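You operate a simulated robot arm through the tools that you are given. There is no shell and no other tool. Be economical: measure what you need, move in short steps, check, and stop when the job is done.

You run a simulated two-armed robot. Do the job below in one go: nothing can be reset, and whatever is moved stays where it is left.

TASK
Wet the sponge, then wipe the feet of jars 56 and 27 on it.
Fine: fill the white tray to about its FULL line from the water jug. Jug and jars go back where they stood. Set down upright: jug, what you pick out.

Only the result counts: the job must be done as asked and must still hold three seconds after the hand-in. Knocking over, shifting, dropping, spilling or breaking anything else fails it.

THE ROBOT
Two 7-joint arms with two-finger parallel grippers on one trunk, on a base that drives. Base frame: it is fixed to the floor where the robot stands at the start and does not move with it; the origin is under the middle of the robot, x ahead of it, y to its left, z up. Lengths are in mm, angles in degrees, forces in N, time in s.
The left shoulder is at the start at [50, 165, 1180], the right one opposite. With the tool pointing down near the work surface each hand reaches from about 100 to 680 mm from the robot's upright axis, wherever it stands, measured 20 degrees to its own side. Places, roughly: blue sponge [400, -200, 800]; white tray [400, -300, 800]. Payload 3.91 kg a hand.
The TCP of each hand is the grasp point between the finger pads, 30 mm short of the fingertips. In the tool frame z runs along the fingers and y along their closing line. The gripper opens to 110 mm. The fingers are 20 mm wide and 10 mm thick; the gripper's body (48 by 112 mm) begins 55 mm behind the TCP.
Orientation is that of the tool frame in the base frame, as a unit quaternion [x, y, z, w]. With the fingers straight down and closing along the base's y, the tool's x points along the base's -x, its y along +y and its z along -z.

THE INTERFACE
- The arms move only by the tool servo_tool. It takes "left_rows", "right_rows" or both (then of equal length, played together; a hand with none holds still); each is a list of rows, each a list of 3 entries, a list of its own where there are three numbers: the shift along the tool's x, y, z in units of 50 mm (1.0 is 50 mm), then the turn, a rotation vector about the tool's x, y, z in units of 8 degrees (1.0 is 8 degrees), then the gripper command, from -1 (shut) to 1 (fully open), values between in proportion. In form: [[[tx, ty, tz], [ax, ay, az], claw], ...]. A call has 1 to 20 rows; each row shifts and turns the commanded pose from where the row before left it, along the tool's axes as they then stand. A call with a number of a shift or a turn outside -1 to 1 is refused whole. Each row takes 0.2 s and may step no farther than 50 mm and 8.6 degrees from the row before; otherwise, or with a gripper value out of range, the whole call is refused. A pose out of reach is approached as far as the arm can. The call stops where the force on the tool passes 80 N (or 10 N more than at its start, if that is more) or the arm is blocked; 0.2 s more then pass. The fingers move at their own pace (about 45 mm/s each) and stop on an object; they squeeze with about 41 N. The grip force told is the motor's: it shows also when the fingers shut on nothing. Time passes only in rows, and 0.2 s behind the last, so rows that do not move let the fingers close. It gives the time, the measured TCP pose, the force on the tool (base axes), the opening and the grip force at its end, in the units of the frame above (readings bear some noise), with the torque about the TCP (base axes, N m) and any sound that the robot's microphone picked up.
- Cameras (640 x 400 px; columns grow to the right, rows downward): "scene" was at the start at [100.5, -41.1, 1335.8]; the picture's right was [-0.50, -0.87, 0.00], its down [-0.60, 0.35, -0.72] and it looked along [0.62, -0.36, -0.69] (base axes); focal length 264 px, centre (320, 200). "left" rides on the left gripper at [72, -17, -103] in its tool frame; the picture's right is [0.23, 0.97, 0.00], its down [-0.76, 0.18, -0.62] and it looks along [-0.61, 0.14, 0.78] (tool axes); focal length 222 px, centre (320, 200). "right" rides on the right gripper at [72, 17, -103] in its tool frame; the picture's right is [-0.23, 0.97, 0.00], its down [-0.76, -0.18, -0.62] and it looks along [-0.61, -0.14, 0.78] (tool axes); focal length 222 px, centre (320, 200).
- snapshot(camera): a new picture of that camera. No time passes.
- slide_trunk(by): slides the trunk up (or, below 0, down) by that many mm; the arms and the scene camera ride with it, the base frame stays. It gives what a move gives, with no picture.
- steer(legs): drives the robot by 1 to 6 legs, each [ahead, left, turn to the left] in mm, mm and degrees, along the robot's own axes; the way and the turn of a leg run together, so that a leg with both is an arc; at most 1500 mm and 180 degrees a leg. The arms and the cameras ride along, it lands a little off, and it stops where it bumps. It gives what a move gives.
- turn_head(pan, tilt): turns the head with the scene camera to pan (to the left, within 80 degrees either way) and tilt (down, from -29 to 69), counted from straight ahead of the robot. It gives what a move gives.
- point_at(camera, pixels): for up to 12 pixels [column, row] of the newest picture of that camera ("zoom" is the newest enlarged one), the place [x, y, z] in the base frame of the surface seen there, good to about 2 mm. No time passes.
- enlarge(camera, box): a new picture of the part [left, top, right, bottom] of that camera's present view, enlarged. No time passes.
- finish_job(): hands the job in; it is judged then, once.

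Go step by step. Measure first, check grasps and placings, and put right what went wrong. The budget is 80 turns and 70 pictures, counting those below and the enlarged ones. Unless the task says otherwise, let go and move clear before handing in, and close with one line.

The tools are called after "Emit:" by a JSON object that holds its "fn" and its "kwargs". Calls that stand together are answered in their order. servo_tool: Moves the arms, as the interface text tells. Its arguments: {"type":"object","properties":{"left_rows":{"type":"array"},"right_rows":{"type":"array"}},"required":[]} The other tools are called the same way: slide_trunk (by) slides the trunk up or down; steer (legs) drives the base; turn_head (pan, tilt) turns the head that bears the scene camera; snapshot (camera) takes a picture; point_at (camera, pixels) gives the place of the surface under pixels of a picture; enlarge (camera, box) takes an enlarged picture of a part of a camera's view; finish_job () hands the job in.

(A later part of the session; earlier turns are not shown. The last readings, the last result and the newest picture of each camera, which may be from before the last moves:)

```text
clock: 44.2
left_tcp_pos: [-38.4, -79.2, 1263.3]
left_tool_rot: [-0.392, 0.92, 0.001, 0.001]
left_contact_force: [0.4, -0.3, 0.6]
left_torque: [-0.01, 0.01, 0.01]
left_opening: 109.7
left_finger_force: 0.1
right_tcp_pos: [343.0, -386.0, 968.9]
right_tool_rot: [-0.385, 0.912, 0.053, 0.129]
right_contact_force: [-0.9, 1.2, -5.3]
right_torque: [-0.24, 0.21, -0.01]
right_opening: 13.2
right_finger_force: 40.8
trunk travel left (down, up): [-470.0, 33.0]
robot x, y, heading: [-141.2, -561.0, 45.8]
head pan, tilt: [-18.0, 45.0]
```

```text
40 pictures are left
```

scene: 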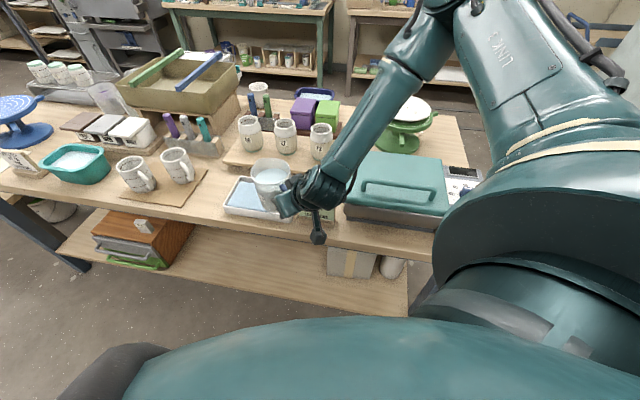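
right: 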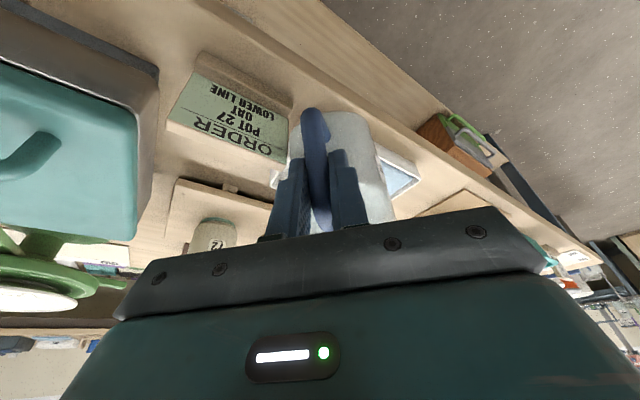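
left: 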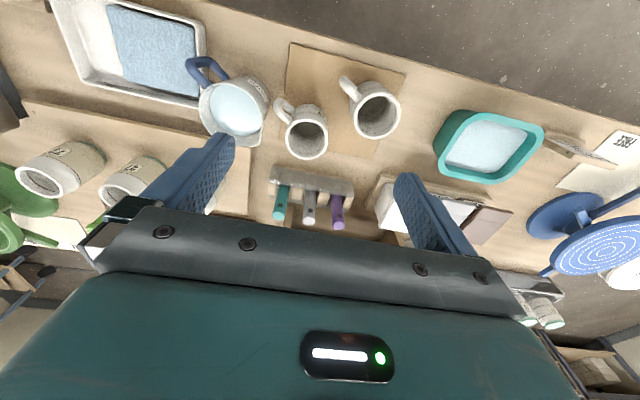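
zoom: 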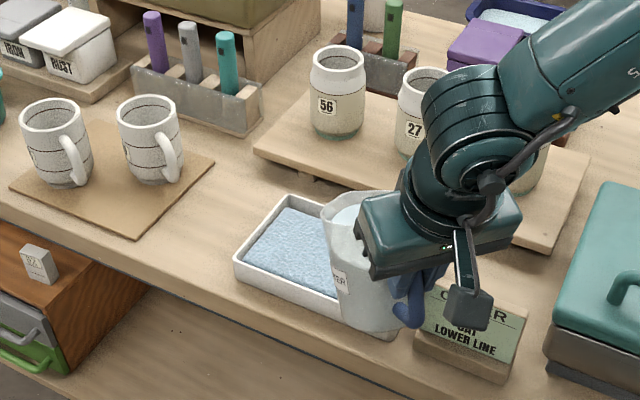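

Tilt is 24° with nothing poured yet, and the lip hangs over the tray. I'll go on to 32°, hold briefly, and read the weight.

Emit:
{"fn": "servo_tool", "kwargs": {"right_rows": [[[-0.068, 0, -0.058], [0, 0.5, 0], -1], [[-0.068, 0, -0.058], [0, 0.5, 0], -1], [[0, 0, 0], [0, 0, 0], -1], [[0, 0, 0], [0, 0, 0], -1], [[0, 0, 0], [0, 0, 0], -1]]}}

Emit:
{"fn": "enlarge", "kwargs": {"camera": "scene", "box": [280, 170, 376, 230]}}

Emit:
{"fn": "point_at", "kwargs": {"camera": "zoom", "pixels": [[290, 110], [330, 110], [250, 150], [200, 100], [280, 80], [350, 130], [230, 60]]}}

```text
clock: 45.4
left_tcp_pos: [-38.9, -78.4, 1263.0]
left_tool_rot: [-0.391, 0.92, 0.0, 0.001]
left_contact_force: [-0.2, 0.8, 0.3]
left_torque: [0.01, 0.01, -0.02]
left_opening: 110.1
left_finger_force: 0.0
right_tcp_pos: [344.0, -381.4, 975.8]
right_tool_rot: [-0.388, 0.919, 0.026, 0.066]
right_contact_force: [-0.1, 0.6, -4.5]
right_torque: [-0.22, 0.18, 0.01]
right_opening: 13.5
right_finger_force: 40.9
trunk travel left (down, up): [-470.0, 33.0]
robot x, y, heading: [-138.3, -559.1, 45.8]
head pan, tilt: [-18.0, 45.0]
```

```text
6.67 times, centred on (328, 200) of scene
```

zoom: 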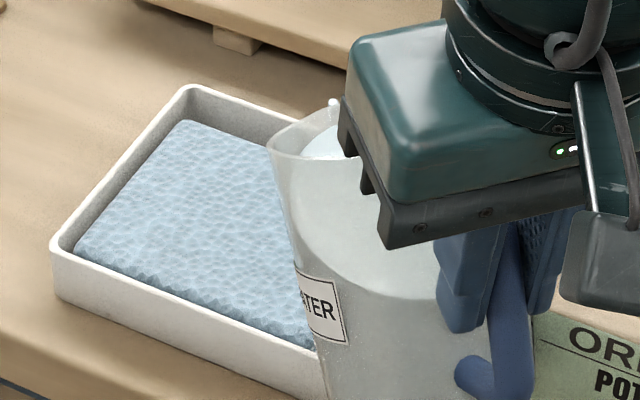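

```text
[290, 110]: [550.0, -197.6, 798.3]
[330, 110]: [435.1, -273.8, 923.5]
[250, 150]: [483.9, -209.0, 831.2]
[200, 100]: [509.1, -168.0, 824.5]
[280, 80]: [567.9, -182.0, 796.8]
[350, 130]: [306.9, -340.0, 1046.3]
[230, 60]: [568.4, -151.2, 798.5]
```

The lip is at (435,−274,923), well inside the tray, and a stream has just begun at (335,103). I'll hold to see the flow.

Emit:
{"fn": "servo_tool", "kwargs": {"right_rows": [[[0, 0, 0], [0, 0, 0], -1], [[0, 0, 0], [0, 0, 0], -1], [[0, 0, 0], [0, 0, 0], -1], [[0, 0, 0], [0, 0, 0], -1], [[0, 0, 0], [0, 0, 0], -1]]}}

Emit:
{"fn": "enlarge", "kwargs": {"camera": "scene", "box": [280, 170, 376, 230]}}

Emit:
{"fn": "servo_tool", "kwargs": {"right_rows": [[[0, 0, 0], [0, 0, 0], -1]]}}

```text
clock: 46.6
left_tcp_pos: [-38.6, -79.3, 1263.2]
left_tool_rot: [-0.391, 0.92, 0.0, 0.001]
left_contact_force: [-0.2, 0.9, 0.7]
left_torque: [0.04, -0.03, -0.01]
left_opening: 109.8
left_finger_force: 0.1
right_tcp_pos: [346.1, -381.2, 975.8]
right_tool_rot: [-0.389, 0.919, 0.027, 0.065]
right_contact_force: [0.6, -0.3, -4.7]
right_torque: [-0.19, 0.19, -0.01]
right_opening: 13.7
right_finger_force: 41.0
trunk travel left (down, up): [-470.0, 33.0]
robot x, y, heading: [-138.0, -560.9, 45.9]
head pan, tilt: [-18.0, 45.0]
```

```text
6.67 times, centred on (328, 200) of scene
```

zoom: 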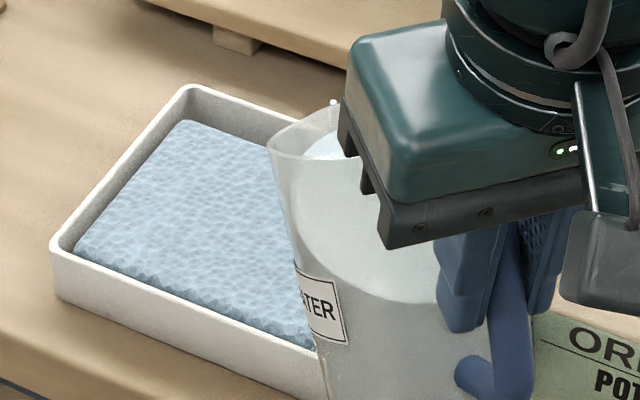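

```text
clock: 47.0
left_tcp_pos: [-38.0, -79.2, 1264.2]
left_tool_rot: [-0.391, 0.92, 0.0, 0.0]
left_contact_force: [-1.1, -0.5, 0.2]
left_torque: [-0.02, 0.03, 0.0]
left_opening: 109.7
left_finger_force: 0.1
right_tcp_pos: [345.1, -381.6, 975.1]
right_tool_rot: [-0.388, 0.919, 0.025, 0.066]
right_contact_force: [0.2, -0.9, -5.0]
right_torque: [-0.22, 0.19, 0.01]
right_opening: 13.6
right_finger_force: 41.4
trunk travel left (down, up): [-470.0, 33.0]
robot x, y, heading: [-137.8, -558.4, 46.2]
head pan, tilt: [-18.0, 45.0]
```

The flow has stopped at this angle, with roughly 60 g poured. I'll tilt to 40°, hold, then look.

Emit:
{"fn": "servo_tool", "kwargs": {"right_rows": [[[-0.084, 0, -0.055], [0, 0.5, 0], -1], [[0, 0, 0], [0, 0, 0], -1], [[-0.084, 0, -0.055], [0, 0.5, 0], -1], [[0, 0, 0], [0, 0, 0], -1], [[0, 0, 0], [0, 0, 0], -1], [[0, 0, 0], [0, 0, 0], -1], [[0, 0, 0], [0, 0, 0], -1], [[0, 0, 0], [0, 0, 0], -1], [[0, 0, 0], [0, 0, 0], -1], [[0, 0, 0], [0, 0, 0], -1]]}}

Emit:
{"fn": "enlarge", "kwargs": {"camera": "scene", "box": [280, 170, 376, 230]}}

Emit:
{"fn": "servo_tool", "kwargs": {"right_rows": [[[0, 0, 0], [0, 0, 0], -1]]}}

```text
clock: 49.2
left_tcp_pos: [-38.6, -79.7, 1263.2]
left_tool_rot: [-0.391, 0.92, 0.0, 0.0]
left_contact_force: [0.3, 0.5, 0.8]
left_torque: [-0.03, 0.02, -0.01]
left_opening: 110.1
left_finger_force: 0.2
right_tcp_pos: [350.9, -374.8, 981.7]
right_tool_rot: [-0.389, 0.921, -0.001, 0.002]
right_contact_force: [-0.4, 0.1, -3.5]
right_torque: [-0.16, 0.14, -0.02]
right_opening: 13.6
right_finger_force: 40.9
trunk travel left (down, up): [-470.0, 33.0]
robot x, y, heading: [-140.7, -561.8, 45.9]
head pan, tilt: [-18.0, 45.0]
```

```text
6.67 times, centred on (328, 200) of scene
```

zoom: 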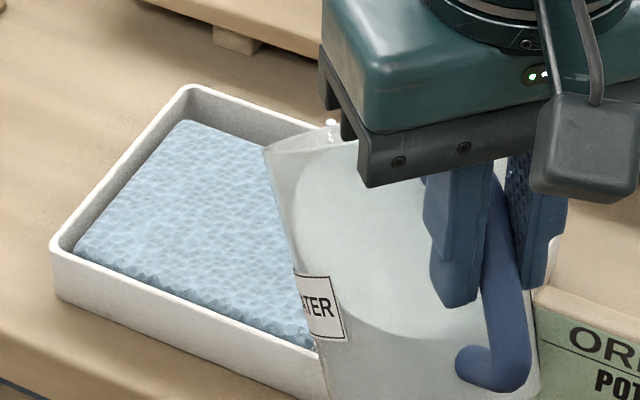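

```text
clock: 49.6
left_tcp_pos: [-37.9, -79.7, 1264.5]
left_tool_rot: [-0.392, 0.92, 0.0, 0.0]
left_contact_force: [0.1, 0.1, -0.8]
left_torque: [0.0, 0.02, 0.01]
left_opening: 110.0
left_finger_force: 0.1
right_tcp_pos: [351.8, -374.9, 983.4]
right_tool_rot: [-0.388, 0.922, -0.001, 0.001]
right_contact_force: [-0.5, -0.1, -4.2]
right_torque: [-0.14, 0.11, 0.0]
right_opening: 13.6
right_finger_force: 40.9
trunk travel left (down, up): [-470.0, 33.0]
robot x, y, heading: [-136.7, -559.8, 45.8]
head pan, tilt: [-18.0, 45.0]
```

About 150 g has been poured. I'll untilt to 24° and drive back 170 mm to see the FULL line.

Emit:
{"fn": "servo_tool", "kwargs": {"right_rows": [[[0.15, 0, 0.13], [0, -1, 0], -1], [[0.12, 0, 0.14], [0, -1, 0], -1], [[0, 0, 0], [0, 0, 0], -1]]}}

Emit:
{"fn": "steer", "kwargs": {"legs": [[-170, 0, 0]]}}

Emit:
{"fn": "snapshot", "kwargs": {"camera": "scene"}}

```text
clock: 50.4
left_tcp_pos: [-39.1, -79.6, 1264.2]
left_tool_rot: [-0.391, 0.92, 0.0, 0.0]
left_contact_force: [-0.5, 0.1, 0.1]
left_torque: [-0.01, 0.01, 0.01]
left_opening: 110.0
left_finger_force: 0.1
right_tcp_pos: [342.4, -383.5, 967.3]
right_tool_rot: [-0.386, 0.912, 0.053, 0.13]
right_contact_force: [0.1, -0.6, -3.7]
right_torque: [-0.23, 0.21, -0.01]
right_opening: 13.5
right_finger_force: 40.7
trunk travel left (down, up): [-470.0, 33.0]
robot x, y, heading: [-138.9, -560.1, 45.8]
head pan, tilt: [-18.0, 45.0]
```

```text
clock: 51.9
left_tcp_pos: [-155.5, -201.3, 1263.7]
left_tool_rot: [-0.39, 0.921, 0.0, 0.0]
left_contact_force: [-0.3, 0.7, 1.3]
left_torque: [0.0, 0.0, 0.02]
left_opening: 110.1
left_finger_force: 0.1
right_tcp_pos: [225.6, -506.2, 967.5]
right_tool_rot: [-0.384, 0.913, 0.053, 0.129]
right_contact_force: [0.6, -0.9, -3.9]
right_torque: [-0.22, 0.19, -0.01]
right_opening: 13.5
right_finger_force: 41.0
trunk travel left (down, up): [-470.0, 33.0]
robot x, y, heading: [-256.0, -683.3, 45.7]
head pan, tilt: [-18.0, 45.0]
```

```text
36 pictures are left
```

scene: 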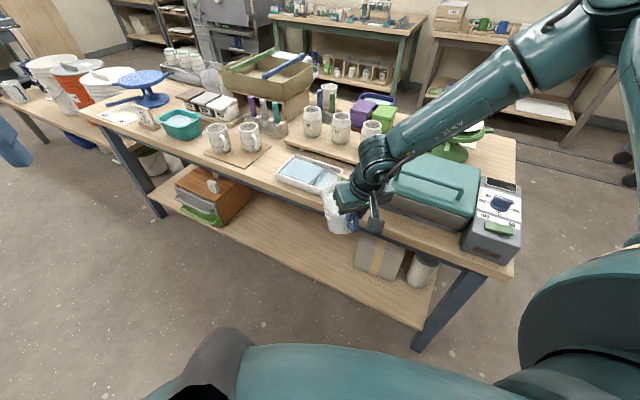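

Emit:
{"fn": "enlarge", "kwargs": {"camera": "scene", "box": [272, 148, 352, 198]}}

Emit:
{"fn": "point_at", "kwargs": {"camera": "zoom", "pixels": [[450, 165], [470, 180], [400, 220], [430, 200], [340, 160], [480, 155], [380, 110], [430, 260]]}}

```text
8.00 times, centred on (312, 173) of scene
```

zoom: 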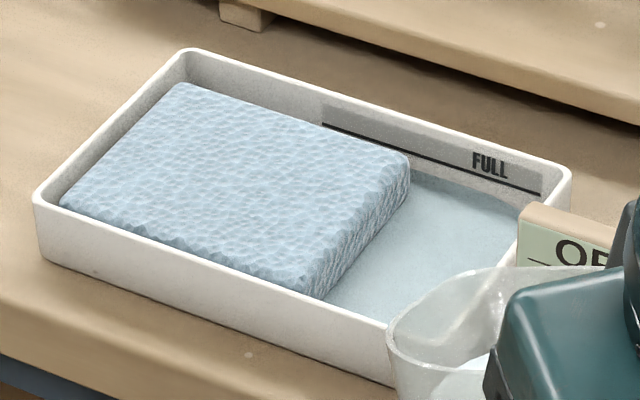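

```text
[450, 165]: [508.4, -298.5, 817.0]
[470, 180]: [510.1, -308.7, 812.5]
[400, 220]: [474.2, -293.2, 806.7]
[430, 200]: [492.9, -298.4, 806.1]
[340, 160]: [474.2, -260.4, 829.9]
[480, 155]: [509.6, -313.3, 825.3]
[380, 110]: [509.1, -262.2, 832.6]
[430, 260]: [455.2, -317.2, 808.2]
```

The line is at about z 817 and the water (430,200) at about z 807, so the sponge has drunk most of it. I'll drive back in and pour more, to 46°.

Emit:
{"fn": "steer", "kwargs": {"legs": [[170, 0, 0]]}}

Emit:
{"fn": "servo_tool", "kwargs": {"right_rows": [[[-0.137, 0, -0.117], [0, 1, 0], -1], [[-0.168, 0, -0.11], [0, 1, 0], -1], [[0, 0, 0], [0, 0, 0], -1], [[-0.1, 0, -0.07], [0, 0.5, 0], -1], [[0, 0, 0], [0, 0, 0], -1], [[0, 0, 0], [0, 0, 0], -1], [[-0.05, 0, -0.035], [0, 0.25, 0], -1], [[0, 0, 0], [0, 0, 0], -1], [[0, 0, 0], [0, 0, 0], -1], [[0, 0, 0], [0, 0, 0], -1], [[0, 0, 0], [0, 0, 0], -1], [[0, 0, 0], [0, 0, 0], -1], [[0, 0, 0], [0, 0, 0], -1]]}}

Emit:
{"fn": "enlarge", "kwargs": {"camera": "scene", "box": [280, 170, 376, 230]}}

```text
clock: 53.3
left_tcp_pos: [-37.8, -79.2, 1263.3]
left_tool_rot: [-0.391, 0.92, 0.0, -0.001]
left_contact_force: [-0.3, 0.8, -0.5]
left_torque: [-0.01, 0.04, -0.01]
left_opening: 109.9
left_finger_force: 0.0
right_tcp_pos: [343.3, -383.9, 967.4]
right_tool_rot: [-0.384, 0.913, 0.053, 0.129]
right_contact_force: [-0.6, -0.4, -3.8]
right_torque: [-0.22, 0.17, 0.0]
right_opening: 13.7
right_finger_force: 41.1
trunk travel left (down, up): [-470.0, 33.0]
robot x, y, heading: [-140.3, -559.4, 45.8]
head pan, tilt: [-18.0, 45.0]
```

```text
clock: 56.1
left_tcp_pos: [-39.7, -79.9, 1263.1]
left_tool_rot: [-0.391, 0.92, 0.0, 0.001]
left_contact_force: [0.2, 0.5, -0.8]
left_torque: [0.02, 0.01, 0.01]
left_opening: 110.0
left_finger_force: 0.0
right_tcp_pos: [355.4, -377.6, 989.8]
right_tool_rot: [-0.388, 0.92, -0.02, -0.046]
right_contact_force: [-0.1, 0.4, -2.6]
right_torque: [-0.12, 0.12, -0.04]
right_opening: 13.3
right_finger_force: 40.8
right hand out of reach, approached as far as the arm can: row 7
trunk travel left (down, up): [-470.0, 33.0]
robot x, y, heading: [-135.9, -559.5, 46.1]
head pan, tilt: [-18.0, 45.0]
```

```text
6.67 times, centred on (328, 200) of scene
```

zoom: 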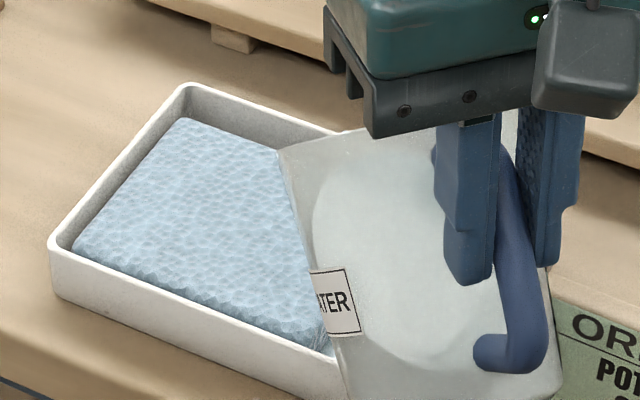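

The weight is down to about 2.7 N, so roughly 100 g more went out. I'll untilt and back off to check the line.

Emit:
{"fn": "servo_tool", "kwargs": {"right_rows": [[[0.14, 0, 0.1], [0, -0.75, 0], -1], [[0.15, 0, 0.13], [0, -1, 0], -1], [[0.12, 0, 0.14], [0, -1, 0], -1], [[0, 0, 0], [0, 0, 0], -1]]}}

Emit:
{"fn": "steer", "kwargs": {"legs": [[-170, 0, 0]]}}

Emit:
{"fn": "enlarge", "kwargs": {"camera": "scene", "box": [272, 148, 352, 198]}}

Emit:
{"fn": "point_at", "kwargs": {"camera": "zoom", "pixels": [[450, 165], [470, 185], [400, 220], [430, 200], [460, 220], [490, 190], [440, 240], [430, 260]]}}

```text
clock: 57.1
left_tcp_pos: [-39.5, -80.2, 1263.9]
left_tool_rot: [-0.391, 0.92, 0.0, 0.0]
left_contact_force: [0.2, -0.3, 0.0]
left_torque: [0.02, 0.0, -0.02]
left_opening: 109.9
left_finger_force: 0.0
right_tcp_pos: [341.8, -392.2, 972.2]
right_tool_rot: [-0.384, 0.913, 0.054, 0.129]
right_contact_force: [-0.6, 1.2, -4.0]
right_torque: [-0.12, 0.18, 0.0]
right_opening: 13.5
right_finger_force: 41.7
trunk travel left (down, up): [-470.0, 33.0]
robot x, y, heading: [-140.9, -562.1, 45.7]
head pan, tilt: [-18.0, 45.0]
```

```text
clock: 58.6
left_tcp_pos: [-161.0, -205.3, 1263.5]
left_tool_rot: [-0.392, 0.92, 0.0, 0.001]
left_contact_force: [-0.8, -0.1, -0.8]
left_torque: [0.02, 0.0, -0.02]
left_opening: 110.1
left_finger_force: 0.1
right_tcp_pos: [221.4, -515.5, 973.4]
right_tool_rot: [-0.386, 0.912, 0.053, 0.13]
right_contact_force: [-0.5, 0.4, -3.2]
right_torque: [-0.19, 0.18, -0.02]
right_opening: 13.4
right_finger_force: 41.2
trunk travel left (down, up): [-470.0, 33.0]
robot x, y, heading: [-261.8, -689.2, 45.9]
head pan, tilt: [-18.0, 45.0]
```

```text
8.00 times, centred on (312, 173) of scene
```

zoom: 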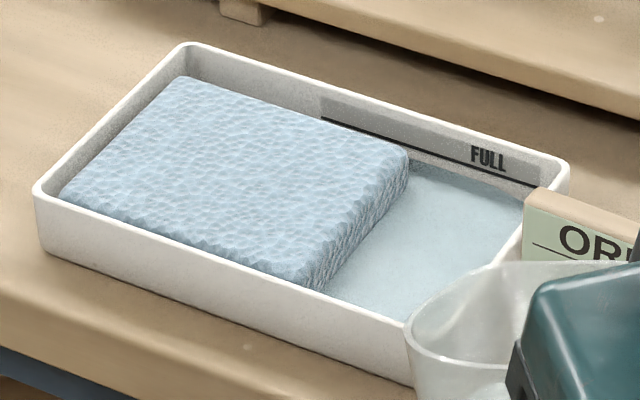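

```text
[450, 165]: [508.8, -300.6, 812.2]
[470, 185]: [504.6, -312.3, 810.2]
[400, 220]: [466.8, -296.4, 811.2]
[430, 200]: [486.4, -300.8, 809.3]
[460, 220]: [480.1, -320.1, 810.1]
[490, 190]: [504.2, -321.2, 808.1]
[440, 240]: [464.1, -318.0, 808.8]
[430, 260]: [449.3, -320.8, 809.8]
```

The water is now at z≈810 of 817, so about 170 g more is needed at steeper tilt, where the arm was near its limit. I'll pull the arm in 142 mm, raise the trunk, and drive in correspondingly closer so the elbow can come up.

Emit:
{"fn": "servo_tool", "kwargs": {"right_rows": [[[0.91, 0, -0.26], [0, 0, 0], -1], [[0.91, 0, -0.26], [0, 0, 0], -1], [[0.91, 0, -0.26], [0, 0, 0], -1], [[0, 0, 0], [0, 0, 0], -1]]}}

Emit:
{"fn": "slide_trunk", "kwargs": {"by": 30}}

Emit:
{"fn": "steer", "kwargs": {"legs": [[317, -4, 0]]}}

Emit:
{"fn": "snapshot", "kwargs": {"camera": "scene"}}

```text
clock: 59.6
left_tcp_pos: [-159.0, -203.8, 1263.5]
left_tool_rot: [-0.392, 0.92, 0.0, -0.001]
left_contact_force: [0.1, 0.1, 0.7]
left_torque: [-0.04, 0.0, 0.02]
left_opening: 110.2
left_finger_force: 0.0
right_tcp_pos: [122.4, -619.1, 971.4]
right_tool_rot: [-0.385, 0.912, 0.053, 0.13]
right_contact_force: [0.6, 0.3, -4.0]
right_torque: [-0.18, 0.17, 0.0]
right_opening: 13.3
right_finger_force: 40.9
trunk travel left (down, up): [-470.0, 33.0]
robot x, y, heading: [-263.2, -689.7, 46.2]
head pan, tilt: [-18.0, 45.0]
```

```text
clock: 60.4
left_tcp_pos: [-158.5, -204.4, 1292.4]
left_tool_rot: [-0.392, 0.92, 0.0, 0.0]
left_contact_force: [-0.5, 0.2, 0.0]
left_torque: [0.01, 0.01, 0.01]
left_opening: 109.8
left_finger_force: 0.0
right_tcp_pos: [122.7, -619.6, 1001.5]
right_tool_rot: [-0.385, 0.912, 0.053, 0.13]
right_contact_force: [0.0, -0.8, -4.0]
right_torque: [-0.18, 0.19, -0.01]
right_opening: 13.6
right_finger_force: 40.8
trunk travel left (down, up): [-500.0, 3.0]
robot x, y, heading: [-259.3, -690.6, 46.3]
head pan, tilt: [-18.0, 45.0]
```

```text
clock: 62.5
left_tcp_pos: [58.7, 20.1, 1294.7]
left_tool_rot: [-0.394, 0.919, 0.0, 0.0]
left_contact_force: [0.3, -0.9, -0.3]
left_torque: [-0.03, -0.02, 0.0]
left_opening: 110.1
left_finger_force: 0.2
right_tcp_pos: [342.5, -392.8, 1002.5]
right_tool_rot: [-0.387, 0.911, 0.053, 0.129]
right_contact_force: [0.4, 0.1, -3.2]
right_torque: [-0.19, 0.16, -0.01]
right_opening: 13.5
right_finger_force: 40.8
trunk travel left (down, up): [-500.0, 3.0]
robot x, y, heading: [-41.4, -460.7, 46.2]
head pan, tilt: [-18.0, 45.0]
```

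```text
32 pictures are left
```

scene: 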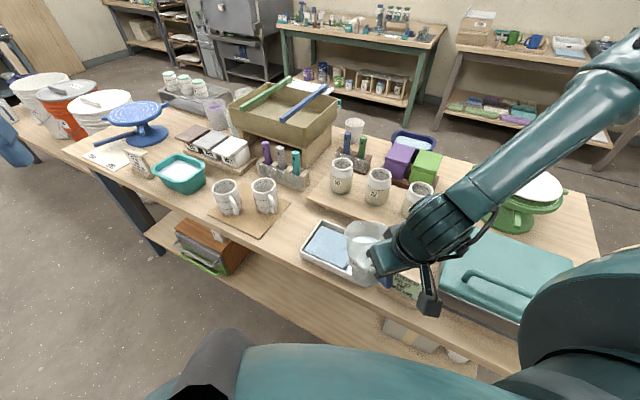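

The robot is at (−41,−461) and the jug is over the tray again. I'll tilt smoothly to 54° with pauses.

Emit:
{"fn": "servo_tool", "kwargs": {"right_rows": [[[-0.03, 0, 0.258], [0, 1, 0], -1], [[-0.139, 0, 0.161], [0, 1, 0], -1], [[-0.1, 0, -0.04], [0, 0.5, 0], -1], [[-0.1, 0, -0.04], [0, 0.5, 0], -1], [[0, 0, 0], [0, 0, 0], -1], [[-0.116, 0, -0.036], [0, 0.5, 0], -1], [[0, 0, 0], [0, 0, 0], -1], [[-0.058, 0, -0.018], [0, 0.25, 0], -1], [[0, 0, 0], [0, 0, 0], -1], [[0, 0, 0], [0, 0, 0], -1], [[0, 0, 0], [0, 0, 0], -1], [[0, 0, 0], [0, 0, 0], -1], [[0, 0, 0], [0, 0, 0], -1], [[0, 0, 0], [0, 0, 0], -1], [[0, 0, 0], [0, 0, 0], -1]]}}

Emit:
{"fn": "enlarge", "kwargs": {"camera": "scene", "box": [290, 180, 450, 280]}}

Emit:
{"fn": "servo_tool", "kwargs": {"right_rows": [[[0, 0, 0], [0, 0, 0], -1]]}}

```text
clock: 65.7
left_tcp_pos: [58.0, 19.7, 1293.1]
left_tool_rot: [-0.394, 0.919, 0.0, 0.0]
left_contact_force: [-0.3, 0.1, 0.0]
left_torque: [0.01, -0.03, 0.02]
left_opening: 110.2
left_finger_force: 0.1
right_tcp_pos: [364.1, -370.8, 987.9]
right_tool_rot: [-0.389, 0.913, -0.049, -0.111]
right_contact_force: [-0.5, 0.8, -2.4]
right_torque: [-0.07, 0.05, 0.0]
right_opening: 13.4
right_finger_force: 41.4
trunk travel left (down, up): [-500.0, 3.0]
robot x, y, heading: [-42.3, -460.3, 46.3]
head pan, tilt: [-18.0, 45.0]
```

```text
4.00 times, centred on (370, 230) of scene
```

zoom: 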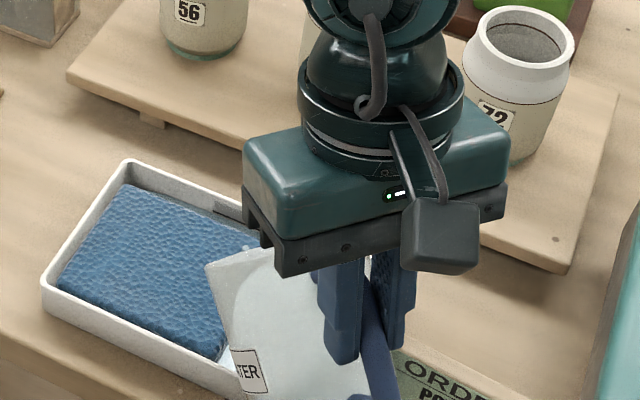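

```text
clock: 66.1
left_tcp_pos: [58.8, 19.5, 1293.5]
left_tool_rot: [-0.394, 0.919, -0.001, 0.001]
left_contact_force: [0.4, -0.3, 0.5]
left_torque: [0.02, -0.03, 0.01]
left_opening: 109.8
left_finger_force: 0.1
right_tcp_pos: [363.6, -371.1, 988.4]
right_tool_rot: [-0.388, 0.914, -0.048, -0.11]
right_contact_force: [0.2, -0.4, -2.2]
right_torque: [-0.07, 0.07, 0.02]
right_opening: 13.2
right_finger_force: 40.6
trunk travel left (down, up): [-500.0, 3.0]
robot x, y, heading: [-39.7, -466.5, 46.6]
head pan, tilt: [-18.0, 45.0]
```

The sponge has turned dark, so it's wet. The left end of the FULL line shows at about (225,208), so I'll zoom there to read the level.

Emit:
{"fn": "enlarge", "kwargs": {"camera": "scene", "box": [320, 215, 368, 245]}}

Emit:
{"fn": "point_at", "kwargs": {"camera": "scene", "pixels": [[348, 268]]}}

```text
13.33 times, centred on (344, 230) of scene
```

zoom: 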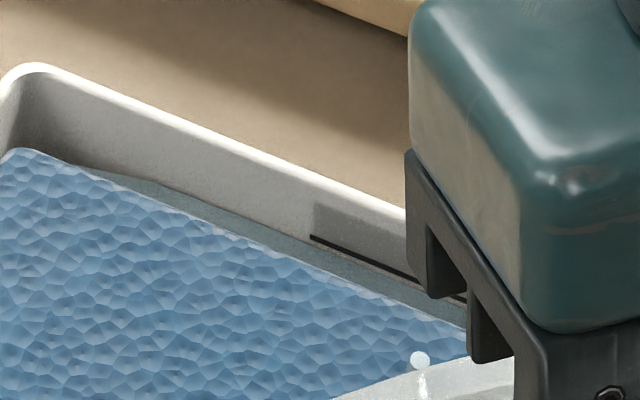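

```text
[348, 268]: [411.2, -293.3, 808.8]
```

The waterline now shows just below the FULL line, around (340,262) in the zoom. I'll measure both.

Emit:
{"fn": "point_at", "kwargs": {"camera": "zoom", "pixels": [[330, 244], [335, 252], [340, 260], [345, 270], [350, 278], [380, 285], [390, 295], [250, 228], [200, 205], [380, 268]]}}

Emit:
{"fn": "enlarge", "kwargs": {"camera": "scene", "box": [338, 229, 354, 239]}}

```text
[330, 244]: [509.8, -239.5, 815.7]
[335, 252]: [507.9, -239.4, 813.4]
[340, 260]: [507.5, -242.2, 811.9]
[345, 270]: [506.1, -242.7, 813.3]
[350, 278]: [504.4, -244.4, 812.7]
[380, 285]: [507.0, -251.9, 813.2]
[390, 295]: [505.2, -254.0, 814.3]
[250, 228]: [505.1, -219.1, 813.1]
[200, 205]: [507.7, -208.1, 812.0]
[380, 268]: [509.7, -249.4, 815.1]
```

```text
16.00 times, centred on (346, 234) of scene
```

zoom: 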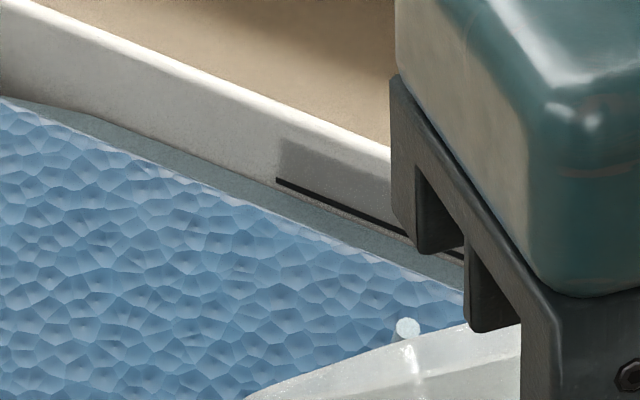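

Water is at about 813 and the line at about 816, so it needs about 60 g more. I'll tilt 4° more in small steps and keep watching this view.

Emit:
{"fn": "servo_tool", "kwargs": {"right_rows": [[[-0.065, 0, -0.019], [0, 0.25, 0], -1], [[0, 0, 0], [0, 0, 0], -1], [[-0.065, 0, -0.019], [0, 0.25, 0], -1], [[0, 0, 0], [0, 0, 0], -1], [[0, 0, 0], [0, 0, 0], -1], [[0, 0, 0], [0, 0, 0], -1], [[0, 0, 0], [0, 0, 0], -1], [[0, 0, 0], [0, 0, 0], -1], [[0, 0, 0], [0, 0, 0], -1], [[0, 0, 0], [0, 0, 0], -1]]}}

Emit:
{"fn": "enlarge", "kwargs": {"camera": "scene", "box": [334, 227, 358, 242]}}

```text
clock: 68.3
left_tcp_pos: [57.9, 20.4, 1293.4]
left_tool_rot: [-0.394, 0.919, 0.0, 0.0]
left_contact_force: [-0.3, -1.2, -0.4]
left_torque: [-0.01, -0.01, -0.01]
left_opening: 110.1
left_finger_force: 0.1
right_tcp_pos: [369.6, -364.4, 988.0]
right_tool_rot: [-0.386, 0.91, -0.062, -0.142]
right_contact_force: [0.1, -1.1, -1.5]
right_torque: [-0.03, 0.03, -0.01]
right_opening: 13.3
right_finger_force: 41.4
trunk travel left (down, up): [-500.0, 3.0]
robot x, y, heading: [-40.1, -463.2, 46.3]
head pan, tilt: [-18.0, 45.0]
```

```text
16.00 times, centred on (346, 234) of scene
```

zoom: 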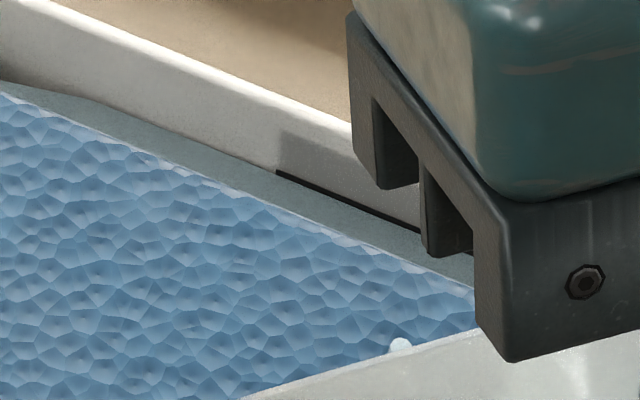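

The waterline now sits right at the FULL line near (300,185). I'll tilt back to stop the pour, then measure.

Emit:
{"fn": "servo_tool", "kwargs": {"right_rows": [[[0.26, 0, 0.05], [0, -1, 0], -1], [[0.22, 0, 0.03], [0, -1, 0], -1], [[0.17, 0, -0.1], [0, -1, 0], -1], [[0.1, 0, -0.2], [0, -1, 0], -1], [[0, 0, 0], [0, 0, 0], -1]]}}

Emit:
{"fn": "enlarge", "kwargs": {"camera": "scene", "box": [290, 200, 386, 260]}}

Emit:
{"fn": "enlarge", "kwargs": {"camera": "scene", "box": [334, 227, 366, 247]}}

Emit:
{"fn": "point_at", "kwargs": {"camera": "zoom", "pixels": [[220, 145], [222, 152], [225, 160], [228, 166], [260, 176], [160, 125], [200, 140]]}}

```text
clock: 69.5
left_tcp_pos: [57.3, 19.7, 1292.5]
left_tool_rot: [-0.394, 0.919, 0.0, 0.0]
left_contact_force: [-0.3, 0.2, -0.1]
left_torque: [-0.03, 0.0, 0.02]
left_opening: 110.1
left_finger_force: 0.1
right_tcp_pos: [343.3, -392.3, 1003.4]
right_tool_rot: [-0.388, 0.913, 0.047, 0.114]
right_contact_force: [0.1, -0.2, -1.7]
right_torque: [-0.12, 0.08, -0.01]
right_opening: 13.1
right_finger_force: 41.3
trunk travel left (down, up): [-500.0, 3.0]
robot x, y, heading: [-37.6, -464.7, 46.8]
head pan, tilt: [-18.0, 45.0]
```

```text
6.67 times, centred on (338, 230) of scene
```

zoom: 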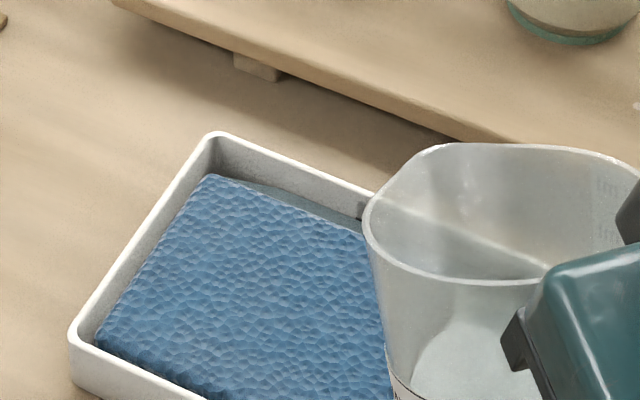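

```text
16.00 times, centred on (350, 237) of scene
```

zoom: 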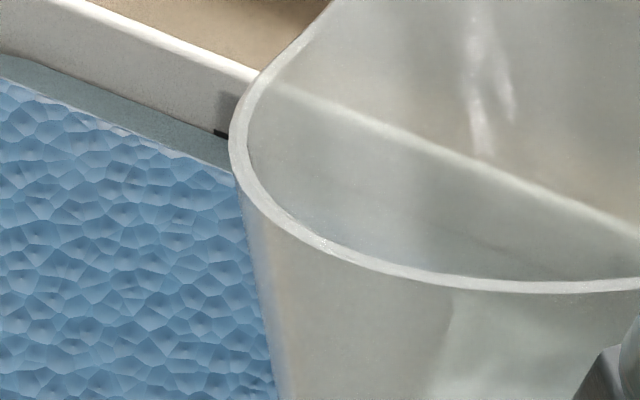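

```text
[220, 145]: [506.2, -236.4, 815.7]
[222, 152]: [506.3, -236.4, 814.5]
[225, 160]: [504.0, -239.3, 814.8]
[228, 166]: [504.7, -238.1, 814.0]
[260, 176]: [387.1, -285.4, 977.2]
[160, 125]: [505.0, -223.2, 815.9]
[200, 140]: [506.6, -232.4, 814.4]
```

Water is at about 815 with the line at about 816, which is about FULL. I'll set the jug upright (θ back to 40°), restore the arm's grasp posture, and drive it back above its spot.

Emit:
{"fn": "servo_tool", "kwargs": {"right_rows": [[[0, 0, 0], [0, -1, 0], -1], [[0, 0, 0], [0, -1, 0], -1], [[0, 0, 0], [0, -1, 0], -1], [[0, 0, 0], [0, -0.22, 0], -1], [[-0.482, 0.015, 0.568], [0, 0, 0], -1], [[-0.482, 0.015, 0.568], [0, 0, 0], -1], [[-0.482, 0.015, 0.568], [0, 0, 0], -1], [[-0.482, 0.015, 0.568], [0, 0, 0], -1], [[0, 0, 0], [0, 0, 0], -1]]}}

Emit:
{"fn": "steer", "kwargs": {"legs": [[89, 108, -0.7]]}}

Emit:
{"fn": "snapshot", "kwargs": {"camera": "scene"}}

```text
clock: 71.5
left_tcp_pos: [57.6, 19.0, 1294.3]
left_tool_rot: [-0.394, 0.919, 0.0, 0.001]
left_contact_force: [0.8, -0.1, -0.1]
left_torque: [0.0, 0.02, -0.02]
left_opening: 110.2
left_finger_force: 0.1
right_tcp_pos: [469.3, -250.7, 988.7]
right_tool_rot: [-0.369, 0.865, 0.133, 0.314]
right_contact_force: [-0.3, 0.0, -2.5]
right_torque: [-0.09, 0.13, 0.0]
right_opening: 13.4
right_finger_force: 40.9
right hand out of reach, approached as far as the arm can: row 1, 2, 3, 4, 8
trunk travel left (down, up): [-500.0, 3.0]
robot x, y, heading: [-40.3, -461.6, 46.2]
head pan, tilt: [-18.0, 45.0]
```

```text
clock: 73.1
left_tcp_pos: [48.8, 158.4, 1293.2]
left_tool_rot: [-0.388, 0.922, 0.0, 0.0]
left_contact_force: [0.1, 0.3, 0.2]
left_torque: [-0.05, -0.05, 0.0]
left_opening: 110.0
left_finger_force: 0.0
right_tcp_pos: [458.0, -117.1, 989.3]
right_tool_rot: [-0.364, 0.867, 0.131, 0.314]
right_contact_force: [0.1, -0.2, -2.9]
right_torque: [-0.14, 0.08, -0.01]
right_opening: 13.8
right_finger_force: 40.8
trunk travel left (down, up): [-500.0, 3.0]
robot x, y, heading: [-56.2, -320.6, 45.8]
head pan, tilt: [-18.0, 45.0]
```

```text
25 pictures are left
```

scene: 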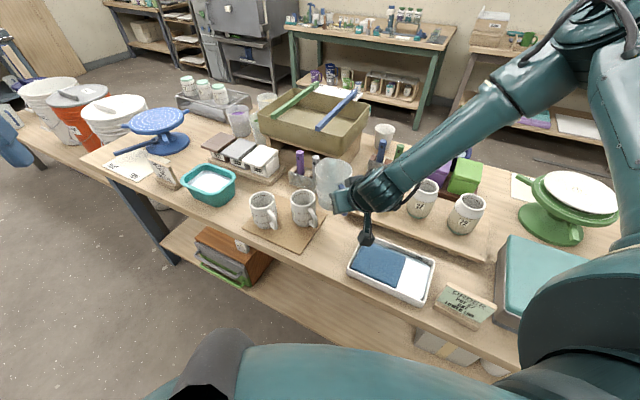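

The tray is now fully visible at (390,270), so I'll verify the level there. I'll also move the jug back 47 mm above its original spot.

Emit:
{"fn": "enlarge", "kwargs": {"camera": "scene", "box": [340, 230, 444, 310]}}

Emit:
{"fn": "point_at", "kwargs": {"camera": "scene", "pixels": [[415, 265], [412, 275], [420, 270], [410, 283], [416, 278], [406, 268]]}}

Emit:
{"fn": "servo_tool", "kwargs": {"right_rows": [[[0.36, 0, -0.302], [0, 0, 0], -1], [[0.36, 0, -0.302], [0, 0, 0], -1], [[0, 0, 0], [0, 0, 0], -1]]}}

```text
5.00 times, centred on (392, 270) of scene
```

zoom: 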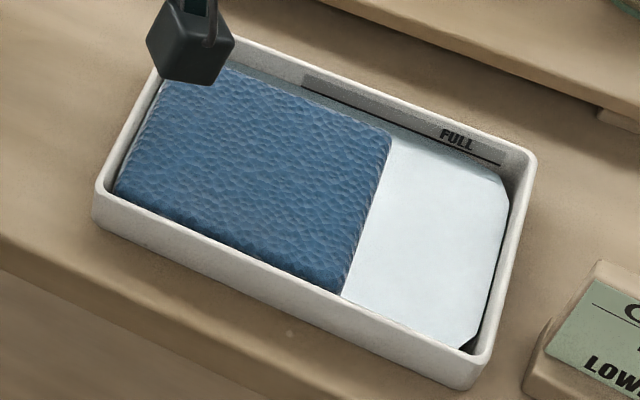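

```text
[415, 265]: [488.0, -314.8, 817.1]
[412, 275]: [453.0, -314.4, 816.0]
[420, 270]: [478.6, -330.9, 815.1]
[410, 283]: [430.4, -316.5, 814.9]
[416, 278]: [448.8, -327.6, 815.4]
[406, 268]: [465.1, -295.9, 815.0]
```

```text
clock: 73.9
left_tcp_pos: [49.9, 158.8, 1293.1]
left_tool_rot: [-0.389, 0.921, 0.001, 0.0]
left_contact_force: [0.1, 0.7, -0.6]
left_torque: [0.0, -0.03, 0.04]
left_opening: 109.9
left_finger_force: 0.0
right_tcp_pos: [423.4, -150.6, 989.9]
right_tool_rot: [-0.363, 0.867, 0.131, 0.314]
right_contact_force: [-0.5, 0.1, -2.1]
right_torque: [-0.16, 0.12, -0.01]
right_opening: 13.4
right_finger_force: 40.8
trunk travel left (down, up): [-500.0, 3.0]
robot x, y, heading: [-56.6, -322.1, 45.5]
head pan, tilt: [-18.0, 45.0]
```

The water surface reads about 815.6, right at the line, so the fill is good. The jug is above its spot; I'll lower the trunk 106 mm.

Emit:
{"fn": "servo_tool", "kwargs": {"right_rows": [[[-0.016, -0.02, 0.013], [0, 0, 0], -1], [[0, 0, 0], [0, 0, 0], -1]]}}

Emit:
{"fn": "slide_trunk", "kwargs": {"by": -106}}

Emit:
{"fn": "enlarge", "kwargs": {"camera": "scene", "box": [240, 130, 400, 230]}}

```text
clock: 74.5
left_tcp_pos: [50.2, 157.5, 1292.8]
left_tool_rot: [-0.388, 0.922, 0.0, 0.0]
left_contact_force: [0.2, 0.4, 0.8]
left_torque: [-0.02, -0.02, 0.0]
left_opening: 110.2
left_finger_force: 0.1
right_tcp_pos: [425.1, -149.8, 989.9]
right_tool_rot: [-0.363, 0.867, 0.131, 0.315]
right_contact_force: [-0.2, -0.3, -2.3]
right_torque: [-0.16, 0.13, -0.01]
right_opening: 13.5
right_finger_force: 41.2
trunk travel left (down, up): [-500.0, 3.0]
robot x, y, heading: [-57.3, -325.6, 45.8]
head pan, tilt: [-18.0, 45.0]
```

```text
clock: 75.8
left_tcp_pos: [49.7, 156.6, 1188.4]
left_tool_rot: [-0.388, 0.921, 0.001, -0.001]
left_contact_force: [-0.2, 0.6, -0.6]
left_torque: [-0.02, 0.01, 0.04]
left_opening: 109.9
left_finger_force: 0.0
right_tcp_pos: [425.0, -150.0, 883.3]
right_tool_rot: [-0.362, 0.867, 0.131, 0.315]
right_contact_force: [-0.5, 0.0, -1.7]
right_torque: [-0.14, 0.11, -0.04]
right_opening: 13.4
right_finger_force: 40.7
trunk travel left (down, up): [-394.0, 109.0]
robot x, y, heading: [-55.0, -322.2, 45.5]
head pan, tilt: [-18.0, 45.0]
```

```text
4.00 times, centred on (320, 180) of scene
```

zoom: 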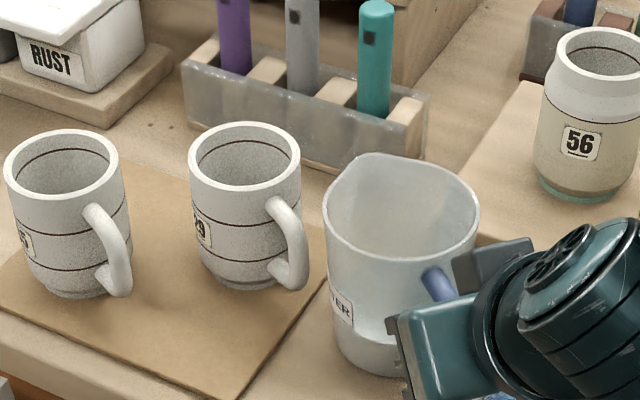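

The jug hangs upright about 5 mm above its place. I'll lower it to touch.

Emit:
{"fn": "slide_trunk", "kwargs": {"by": -5}}

Emit:
{"fn": "slide_trunk", "kwargs": {"by": -1.5}}

Emit:
{"fn": "enlarge", "kwargs": {"camera": "scene", "box": [300, 150, 380, 230]}}

```text
clock: 76.4
left_tcp_pos: [49.0, 156.9, 1183.7]
left_tool_rot: [-0.388, 0.921, 0.0, 0.001]
left_contact_force: [-0.3, -0.1, 0.0]
left_torque: [-0.02, 0.0, 0.01]
left_opening: 110.0
left_finger_force: 0.1
right_tcp_pos: [425.7, -149.8, 879.9]
right_tool_rot: [-0.362, 0.867, 0.131, 0.317]
right_contact_force: [-0.4, -2.4, 9.5]
right_torque: [0.85, -0.63, -0.05]
right_opening: 13.5
right_finger_force: 40.7
trunk travel left (down, up): [-389.0, 114.0]
robot x, y, heading: [-54.7, -322.1, 45.6]
head pan, tilt: [-18.0, 45.0]
```

```text
clock: 76.9
left_tcp_pos: [48.3, 156.1, 1182.1]
left_tool_rot: [-0.388, 0.921, 0.0, 0.001]
left_contact_force: [-0.3, -0.1, 0.5]
left_torque: [-0.01, -0.01, 0.0]
left_opening: 110.1
left_finger_force: 0.1
right_tcp_pos: [424.9, -149.6, 879.6]
right_tool_rot: [-0.362, 0.867, 0.131, 0.317]
right_contact_force: [-0.2, -3.9, 20.5]
right_torque: [0.81, -0.51, -0.05]
right_opening: 13.0
right_finger_force: 41.1
trunk travel left (down, up): [-388.0, 115.0]
robot x, y, heading: [-56.6, -322.9, 45.8]
head pan, tilt: [-18.0, 45.0]
```

```text
5.00 times, centred on (340, 190) of scene
```

zoom: 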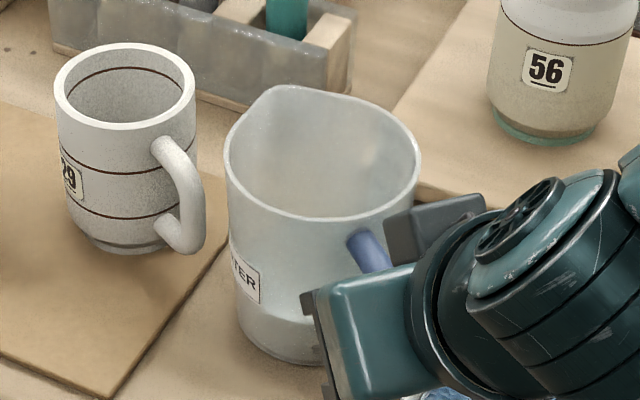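

The jug stands, pressed at about 20 N. I'll ease up 1.5 mm, open to 38 mm and back out along the fingers.

Emit:
{"fn": "slide_trunk", "kwargs": {"by": 1.5}}

Emit:
{"fn": "servo_tool", "kwargs": {"right_rows": [[[0, 0, 0], [0, 0, 0], -0.6], [[0, 0, 0], [0, 0, 0], -0.4], [[0, 0, 0], [0, 0, 0], -0.35], [[0, 0, 0], [0, 0, 0], -0.35], [[0, 0, -0.5], [0, 0, 0], -0.35], [[0, 0, -0.9], [0, 0, 0], -0.35], [[0, 0, -0.9], [0, 0, 0], -0.35], [[0, 0, -0.9], [0, 0, 0], -0.35], [[0, 0, 0], [0, 0, 0], -0.35]]}}

Emit:
{"fn": "snapshot", "kwargs": {"camera": "scene"}}

Emit:
{"fn": "enlarge", "kwargs": {"camera": "right", "box": [240, 60, 440, 200]}}

```text
clock: 77.4
left_tcp_pos: [48.4, 157.1, 1182.5]
left_tool_rot: [-0.388, 0.922, 0.0, 0.0]
left_contact_force: [0.3, 0.3, -0.1]
left_torque: [0.0, -0.01, 0.02]
left_opening: 110.0
left_finger_force: 0.0
right_tcp_pos: [424.6, -150.1, 879.1]
right_tool_rot: [-0.363, 0.867, 0.131, 0.316]
right_contact_force: [1.4, 1.7, 14.1]
right_torque: [0.91, -0.59, -0.02]
right_opening: 13.4
right_finger_force: 40.4
trunk travel left (down, up): [-389.0, 114.0]
robot x, y, heading: [-54.0, -322.6, 46.0]
head pan, tilt: [-18.0, 45.0]
```

```text
clock: 79.4
left_tcp_pos: [50.1, 158.9, 1183.2]
left_tool_rot: [-0.388, 0.922, 0.0, 0.001]
left_contact_force: [0.2, 0.8, 0.2]
left_torque: [0.0, -0.01, 0.01]
left_opening: 109.9
left_finger_force: 0.0
right_tcp_pos: [382.8, -193.7, 995.8]
right_tool_rot: [-0.364, 0.867, 0.13, 0.313]
right_contact_force: [0.1, -0.5, 0.3]
right_torque: [-0.03, -0.02, -0.03]
right_opening: 35.8
right_finger_force: 0.0
right hand out of reach, approached as far as the arm can: row 7, 8
trunk travel left (down, up): [-389.0, 114.0]
robot x, y, heading: [-52.9, -326.1, 45.6]
head pan, tilt: [-18.0, 45.0]
```

```text
21 pictures are left
```

scene: 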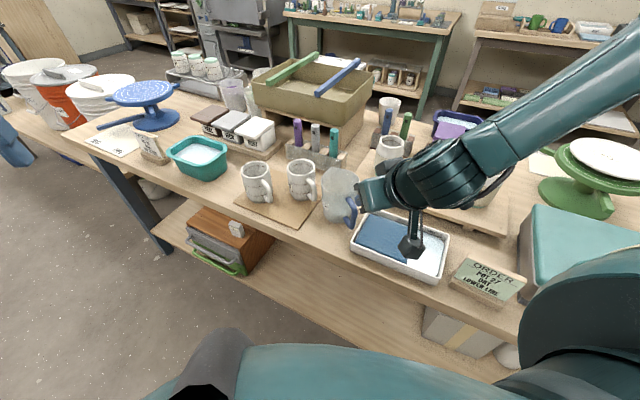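

```text
2.86 times, centred on (340, 130) of right
```

zoom: 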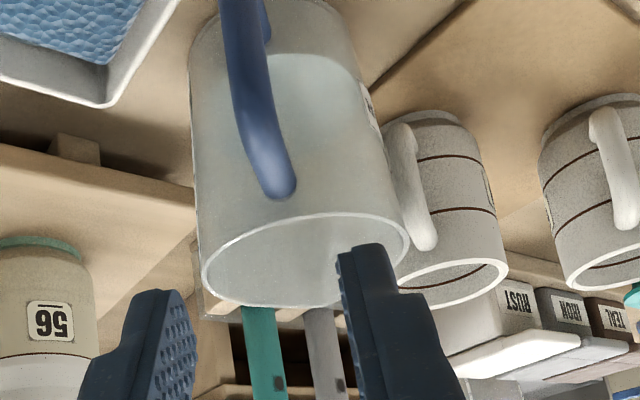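

The jug stands upright and free. Now I'll reposition for the jars: back off, straighten the heading to 0, stand near (40,−60), and return the right tool to straight down.

Emit:
{"fn": "steer", "kwargs": {"legs": [[-150, 0, 0], [0, 0, -45.6], [0, 373, 0], [190, 0, 0]]}}

Emit:
{"fn": "servo_tool", "kwargs": {"right_rows": [[[0, 0, 0], [0, 1, 0], 0.8], [[0, 0, 0], [0, 1, 0], 0.8], [[0, 0, 0], [0, 1, 0], 0.8], [[0, 0, 0], [0, 1, 0], 0.8], [[0, 0, 0], [0, 1, 0], 0.8], [[0, 0, 0], [0, 0, 0], 0.8]]}}

Emit:
{"fn": "turn_head", "kwargs": {"pan": -20, "tilt": 45}}

Emit:
{"fn": "snapshot", "kwargs": {"camera": "scene"}}

```text
clock: 87.4
left_tcp_pos: [447.3, 205.7, 1182.1]
left_tool_rot: [0.0, 1.0, -0.001, 0.001]
left_contact_force: [0.3, 0.1, -0.2]
left_torque: [-0.02, 0.06, 0.01]
left_opening: 110.2
left_finger_force: 0.0
right_tcp_pos: [427.8, -277.0, 994.9]
right_tool_rot: [0.003, 0.941, -0.001, 0.339]
right_contact_force: [-0.2, -0.5, -0.2]
right_torque: [-0.02, -0.02, 0.02]
right_opening: 36.0
right_finger_force: 0.0
trunk travel left (down, up): [-389.0, 114.0]
robot x, y, heading: [30.8, -52.2, -0.1]
head pan, tilt: [-18.0, 45.0]
```

```text
clock: 88.8
left_tcp_pos: [446.1, 207.9, 1182.7]
left_tool_rot: [0.0, 1.0, 0.0, 0.0]
left_contact_force: [-0.1, -1.4, -0.3]
left_torque: [0.02, 0.0, 0.01]
left_opening: 110.0
left_finger_force: 0.1
right_tcp_pos: [428.1, -276.2, 996.2]
right_tool_rot: [0.003, 1.0, -0.001, -0.004]
right_contact_force: [1.2, 0.0, 0.4]
right_torque: [-0.03, -0.03, -0.04]
right_opening: 98.8
right_finger_force: 0.1
trunk travel left (down, up): [-389.0, 114.0]
robot x, y, heading: [32.8, -56.1, -0.3]
head pan, tilt: [-18.0, 45.0]
```

```text
clock: 89.5
left_tcp_pos: [447.2, 206.8, 1182.5]
left_tool_rot: [0.0, 1.0, 0.0, 0.0]
left_contact_force: [0.3, 0.5, -0.1]
left_torque: [0.0, 0.02, 0.01]
left_opening: 109.9
left_finger_force: 0.0
right_tcp_pos: [427.3, -277.2, 995.2]
right_tool_rot: [0.003, 1.0, -0.001, -0.002]
right_contact_force: [-0.1, 0.7, 0.9]
right_torque: [0.02, 0.02, 0.0]
right_opening: 98.8
right_finger_force: 0.1
trunk travel left (down, up): [-389.0, 114.0]
robot x, y, heading: [34.3, -54.5, -0.0]
head pan, tilt: [-20.0, 45.0]
```

```text
19 pictures are left
```

scene: 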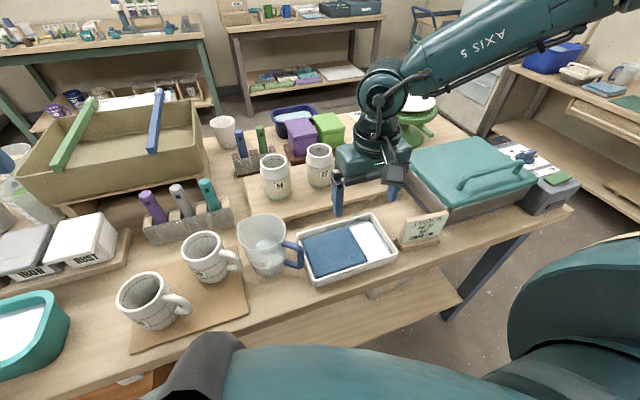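

All is in order. I'll zoom on jars 56 (275,175) and 27 (320,165) to measure them, and check the jug handle position.

Emit:
{"fn": "enlarge", "kwargs": {"camera": "scene", "box": [250, 135, 346, 205]}}

Emit:
{"fn": "point_at", "kwargs": {"camera": "scene", "pixels": [[302, 252], [302, 258], [245, 231], [283, 228]]}}

```text
5.71 times, centred on (298, 170) of scene
```

zoom: 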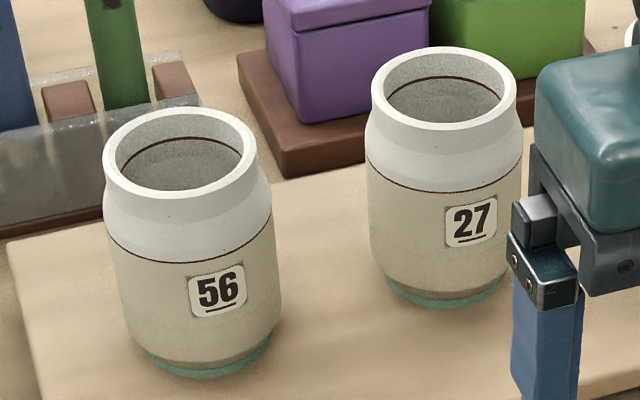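

```text
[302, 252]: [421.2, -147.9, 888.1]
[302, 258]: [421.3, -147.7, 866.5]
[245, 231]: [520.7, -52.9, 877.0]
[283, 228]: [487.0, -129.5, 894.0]
```

The jug handle matches its original spot within 1 mm. Next come the jar rims and feet.

Emit:
{"fn": "point_at", "kwargs": {"camera": "zoom", "pixels": [[111, 162], [249, 160], [185, 192], [180, 113], [379, 95], [507, 98], [445, 128], [445, 54], [200, 255], [210, 374], [455, 185], [450, 303]]}}

Emit:
{"fn": "point_at", "kwargs": {"camera": "zoom", "pixels": [[120, 260], [268, 255], [376, 190], [515, 190], [135, 330], [265, 330], [230, 385], [380, 380], [160, 230], [210, 330], [450, 270], [205, 355]]}}

```text
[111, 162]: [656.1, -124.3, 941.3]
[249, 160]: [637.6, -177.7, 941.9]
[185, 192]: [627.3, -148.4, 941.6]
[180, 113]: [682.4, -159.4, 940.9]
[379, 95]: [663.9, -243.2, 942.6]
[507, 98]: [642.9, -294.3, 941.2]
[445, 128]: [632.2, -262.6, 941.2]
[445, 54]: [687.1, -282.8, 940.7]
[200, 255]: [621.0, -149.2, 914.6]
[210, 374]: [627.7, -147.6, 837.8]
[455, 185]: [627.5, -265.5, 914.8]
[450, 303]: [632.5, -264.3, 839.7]
```

```text
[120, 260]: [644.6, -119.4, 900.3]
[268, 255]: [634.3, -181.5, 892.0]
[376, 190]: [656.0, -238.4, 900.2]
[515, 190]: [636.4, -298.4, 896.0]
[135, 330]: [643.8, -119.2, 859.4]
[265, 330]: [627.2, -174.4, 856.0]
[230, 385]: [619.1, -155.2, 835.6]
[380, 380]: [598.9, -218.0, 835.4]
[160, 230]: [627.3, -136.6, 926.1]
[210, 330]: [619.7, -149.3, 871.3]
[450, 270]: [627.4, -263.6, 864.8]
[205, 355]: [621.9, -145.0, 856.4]
```

Jar 56 is centred at (654.5,−153) and jar 27 at (660,−272). Rims are at z 941.5, the board at 835.5, and the bodies are about 70 mm wide. I'll move the open right hand above jar 27.

Emit:
{"fn": "servo_tool", "kwargs": {"right_rows": [[[-0.93, 0.02, -0.1], [0, 0, 0], 1], [[-0.93, 0.02, -0.1], [0, 0, 0], 1], [[-0.93, 0.02, 0], [0, 0, 0], 1], [[-0.93, 0.02, 0], [0, 0, 0], 1], [[-0.93, 0.02, 0], [0, 0, 0], 1], [[0, 0, 0], [0, 0, 0], 1]]}}

Emit:
{"fn": "enlarge", "kwargs": {"camera": "scene", "box": [240, 90, 400, 210]}}

```text
clock: 90.8
left_tcp_pos: [446.8, 206.6, 1182.6]
left_tool_rot: [0.0, 1.0, 0.0, 0.001]
left_contact_force: [0.1, 0.1, -0.2]
left_torque: [0.02, -0.03, 0.0]
left_opening: 110.2
left_finger_force: 0.1
right_tcp_pos: [595.0, -309.3, 1021.0]
right_tool_rot: [0.003, 1.0, 0.0, -0.002]
right_contact_force: [-0.2, 1.0, 0.4]
right_torque: [0.0, 0.02, -0.02]
right_opening: 109.9
right_finger_force: 0.0
right hand out of reach, approached as far as the arm can: row 4, 5
trunk travel left (down, up): [-389.0, 114.0]
robot x, y, heading: [35.4, -53.5, -0.1]
head pan, tilt: [-20.0, 45.0]
```

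```text
3.33 times, centred on (320, 150) of scene
```

zoom: 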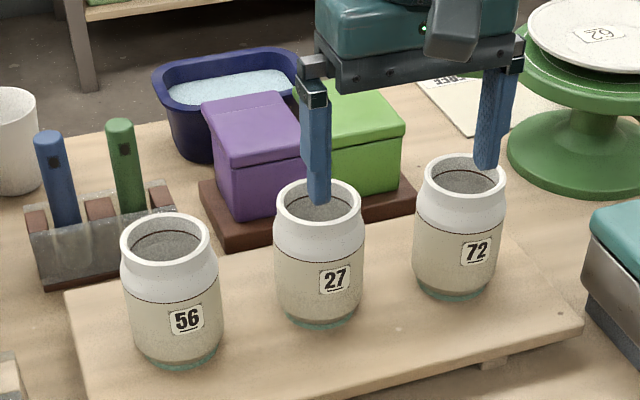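

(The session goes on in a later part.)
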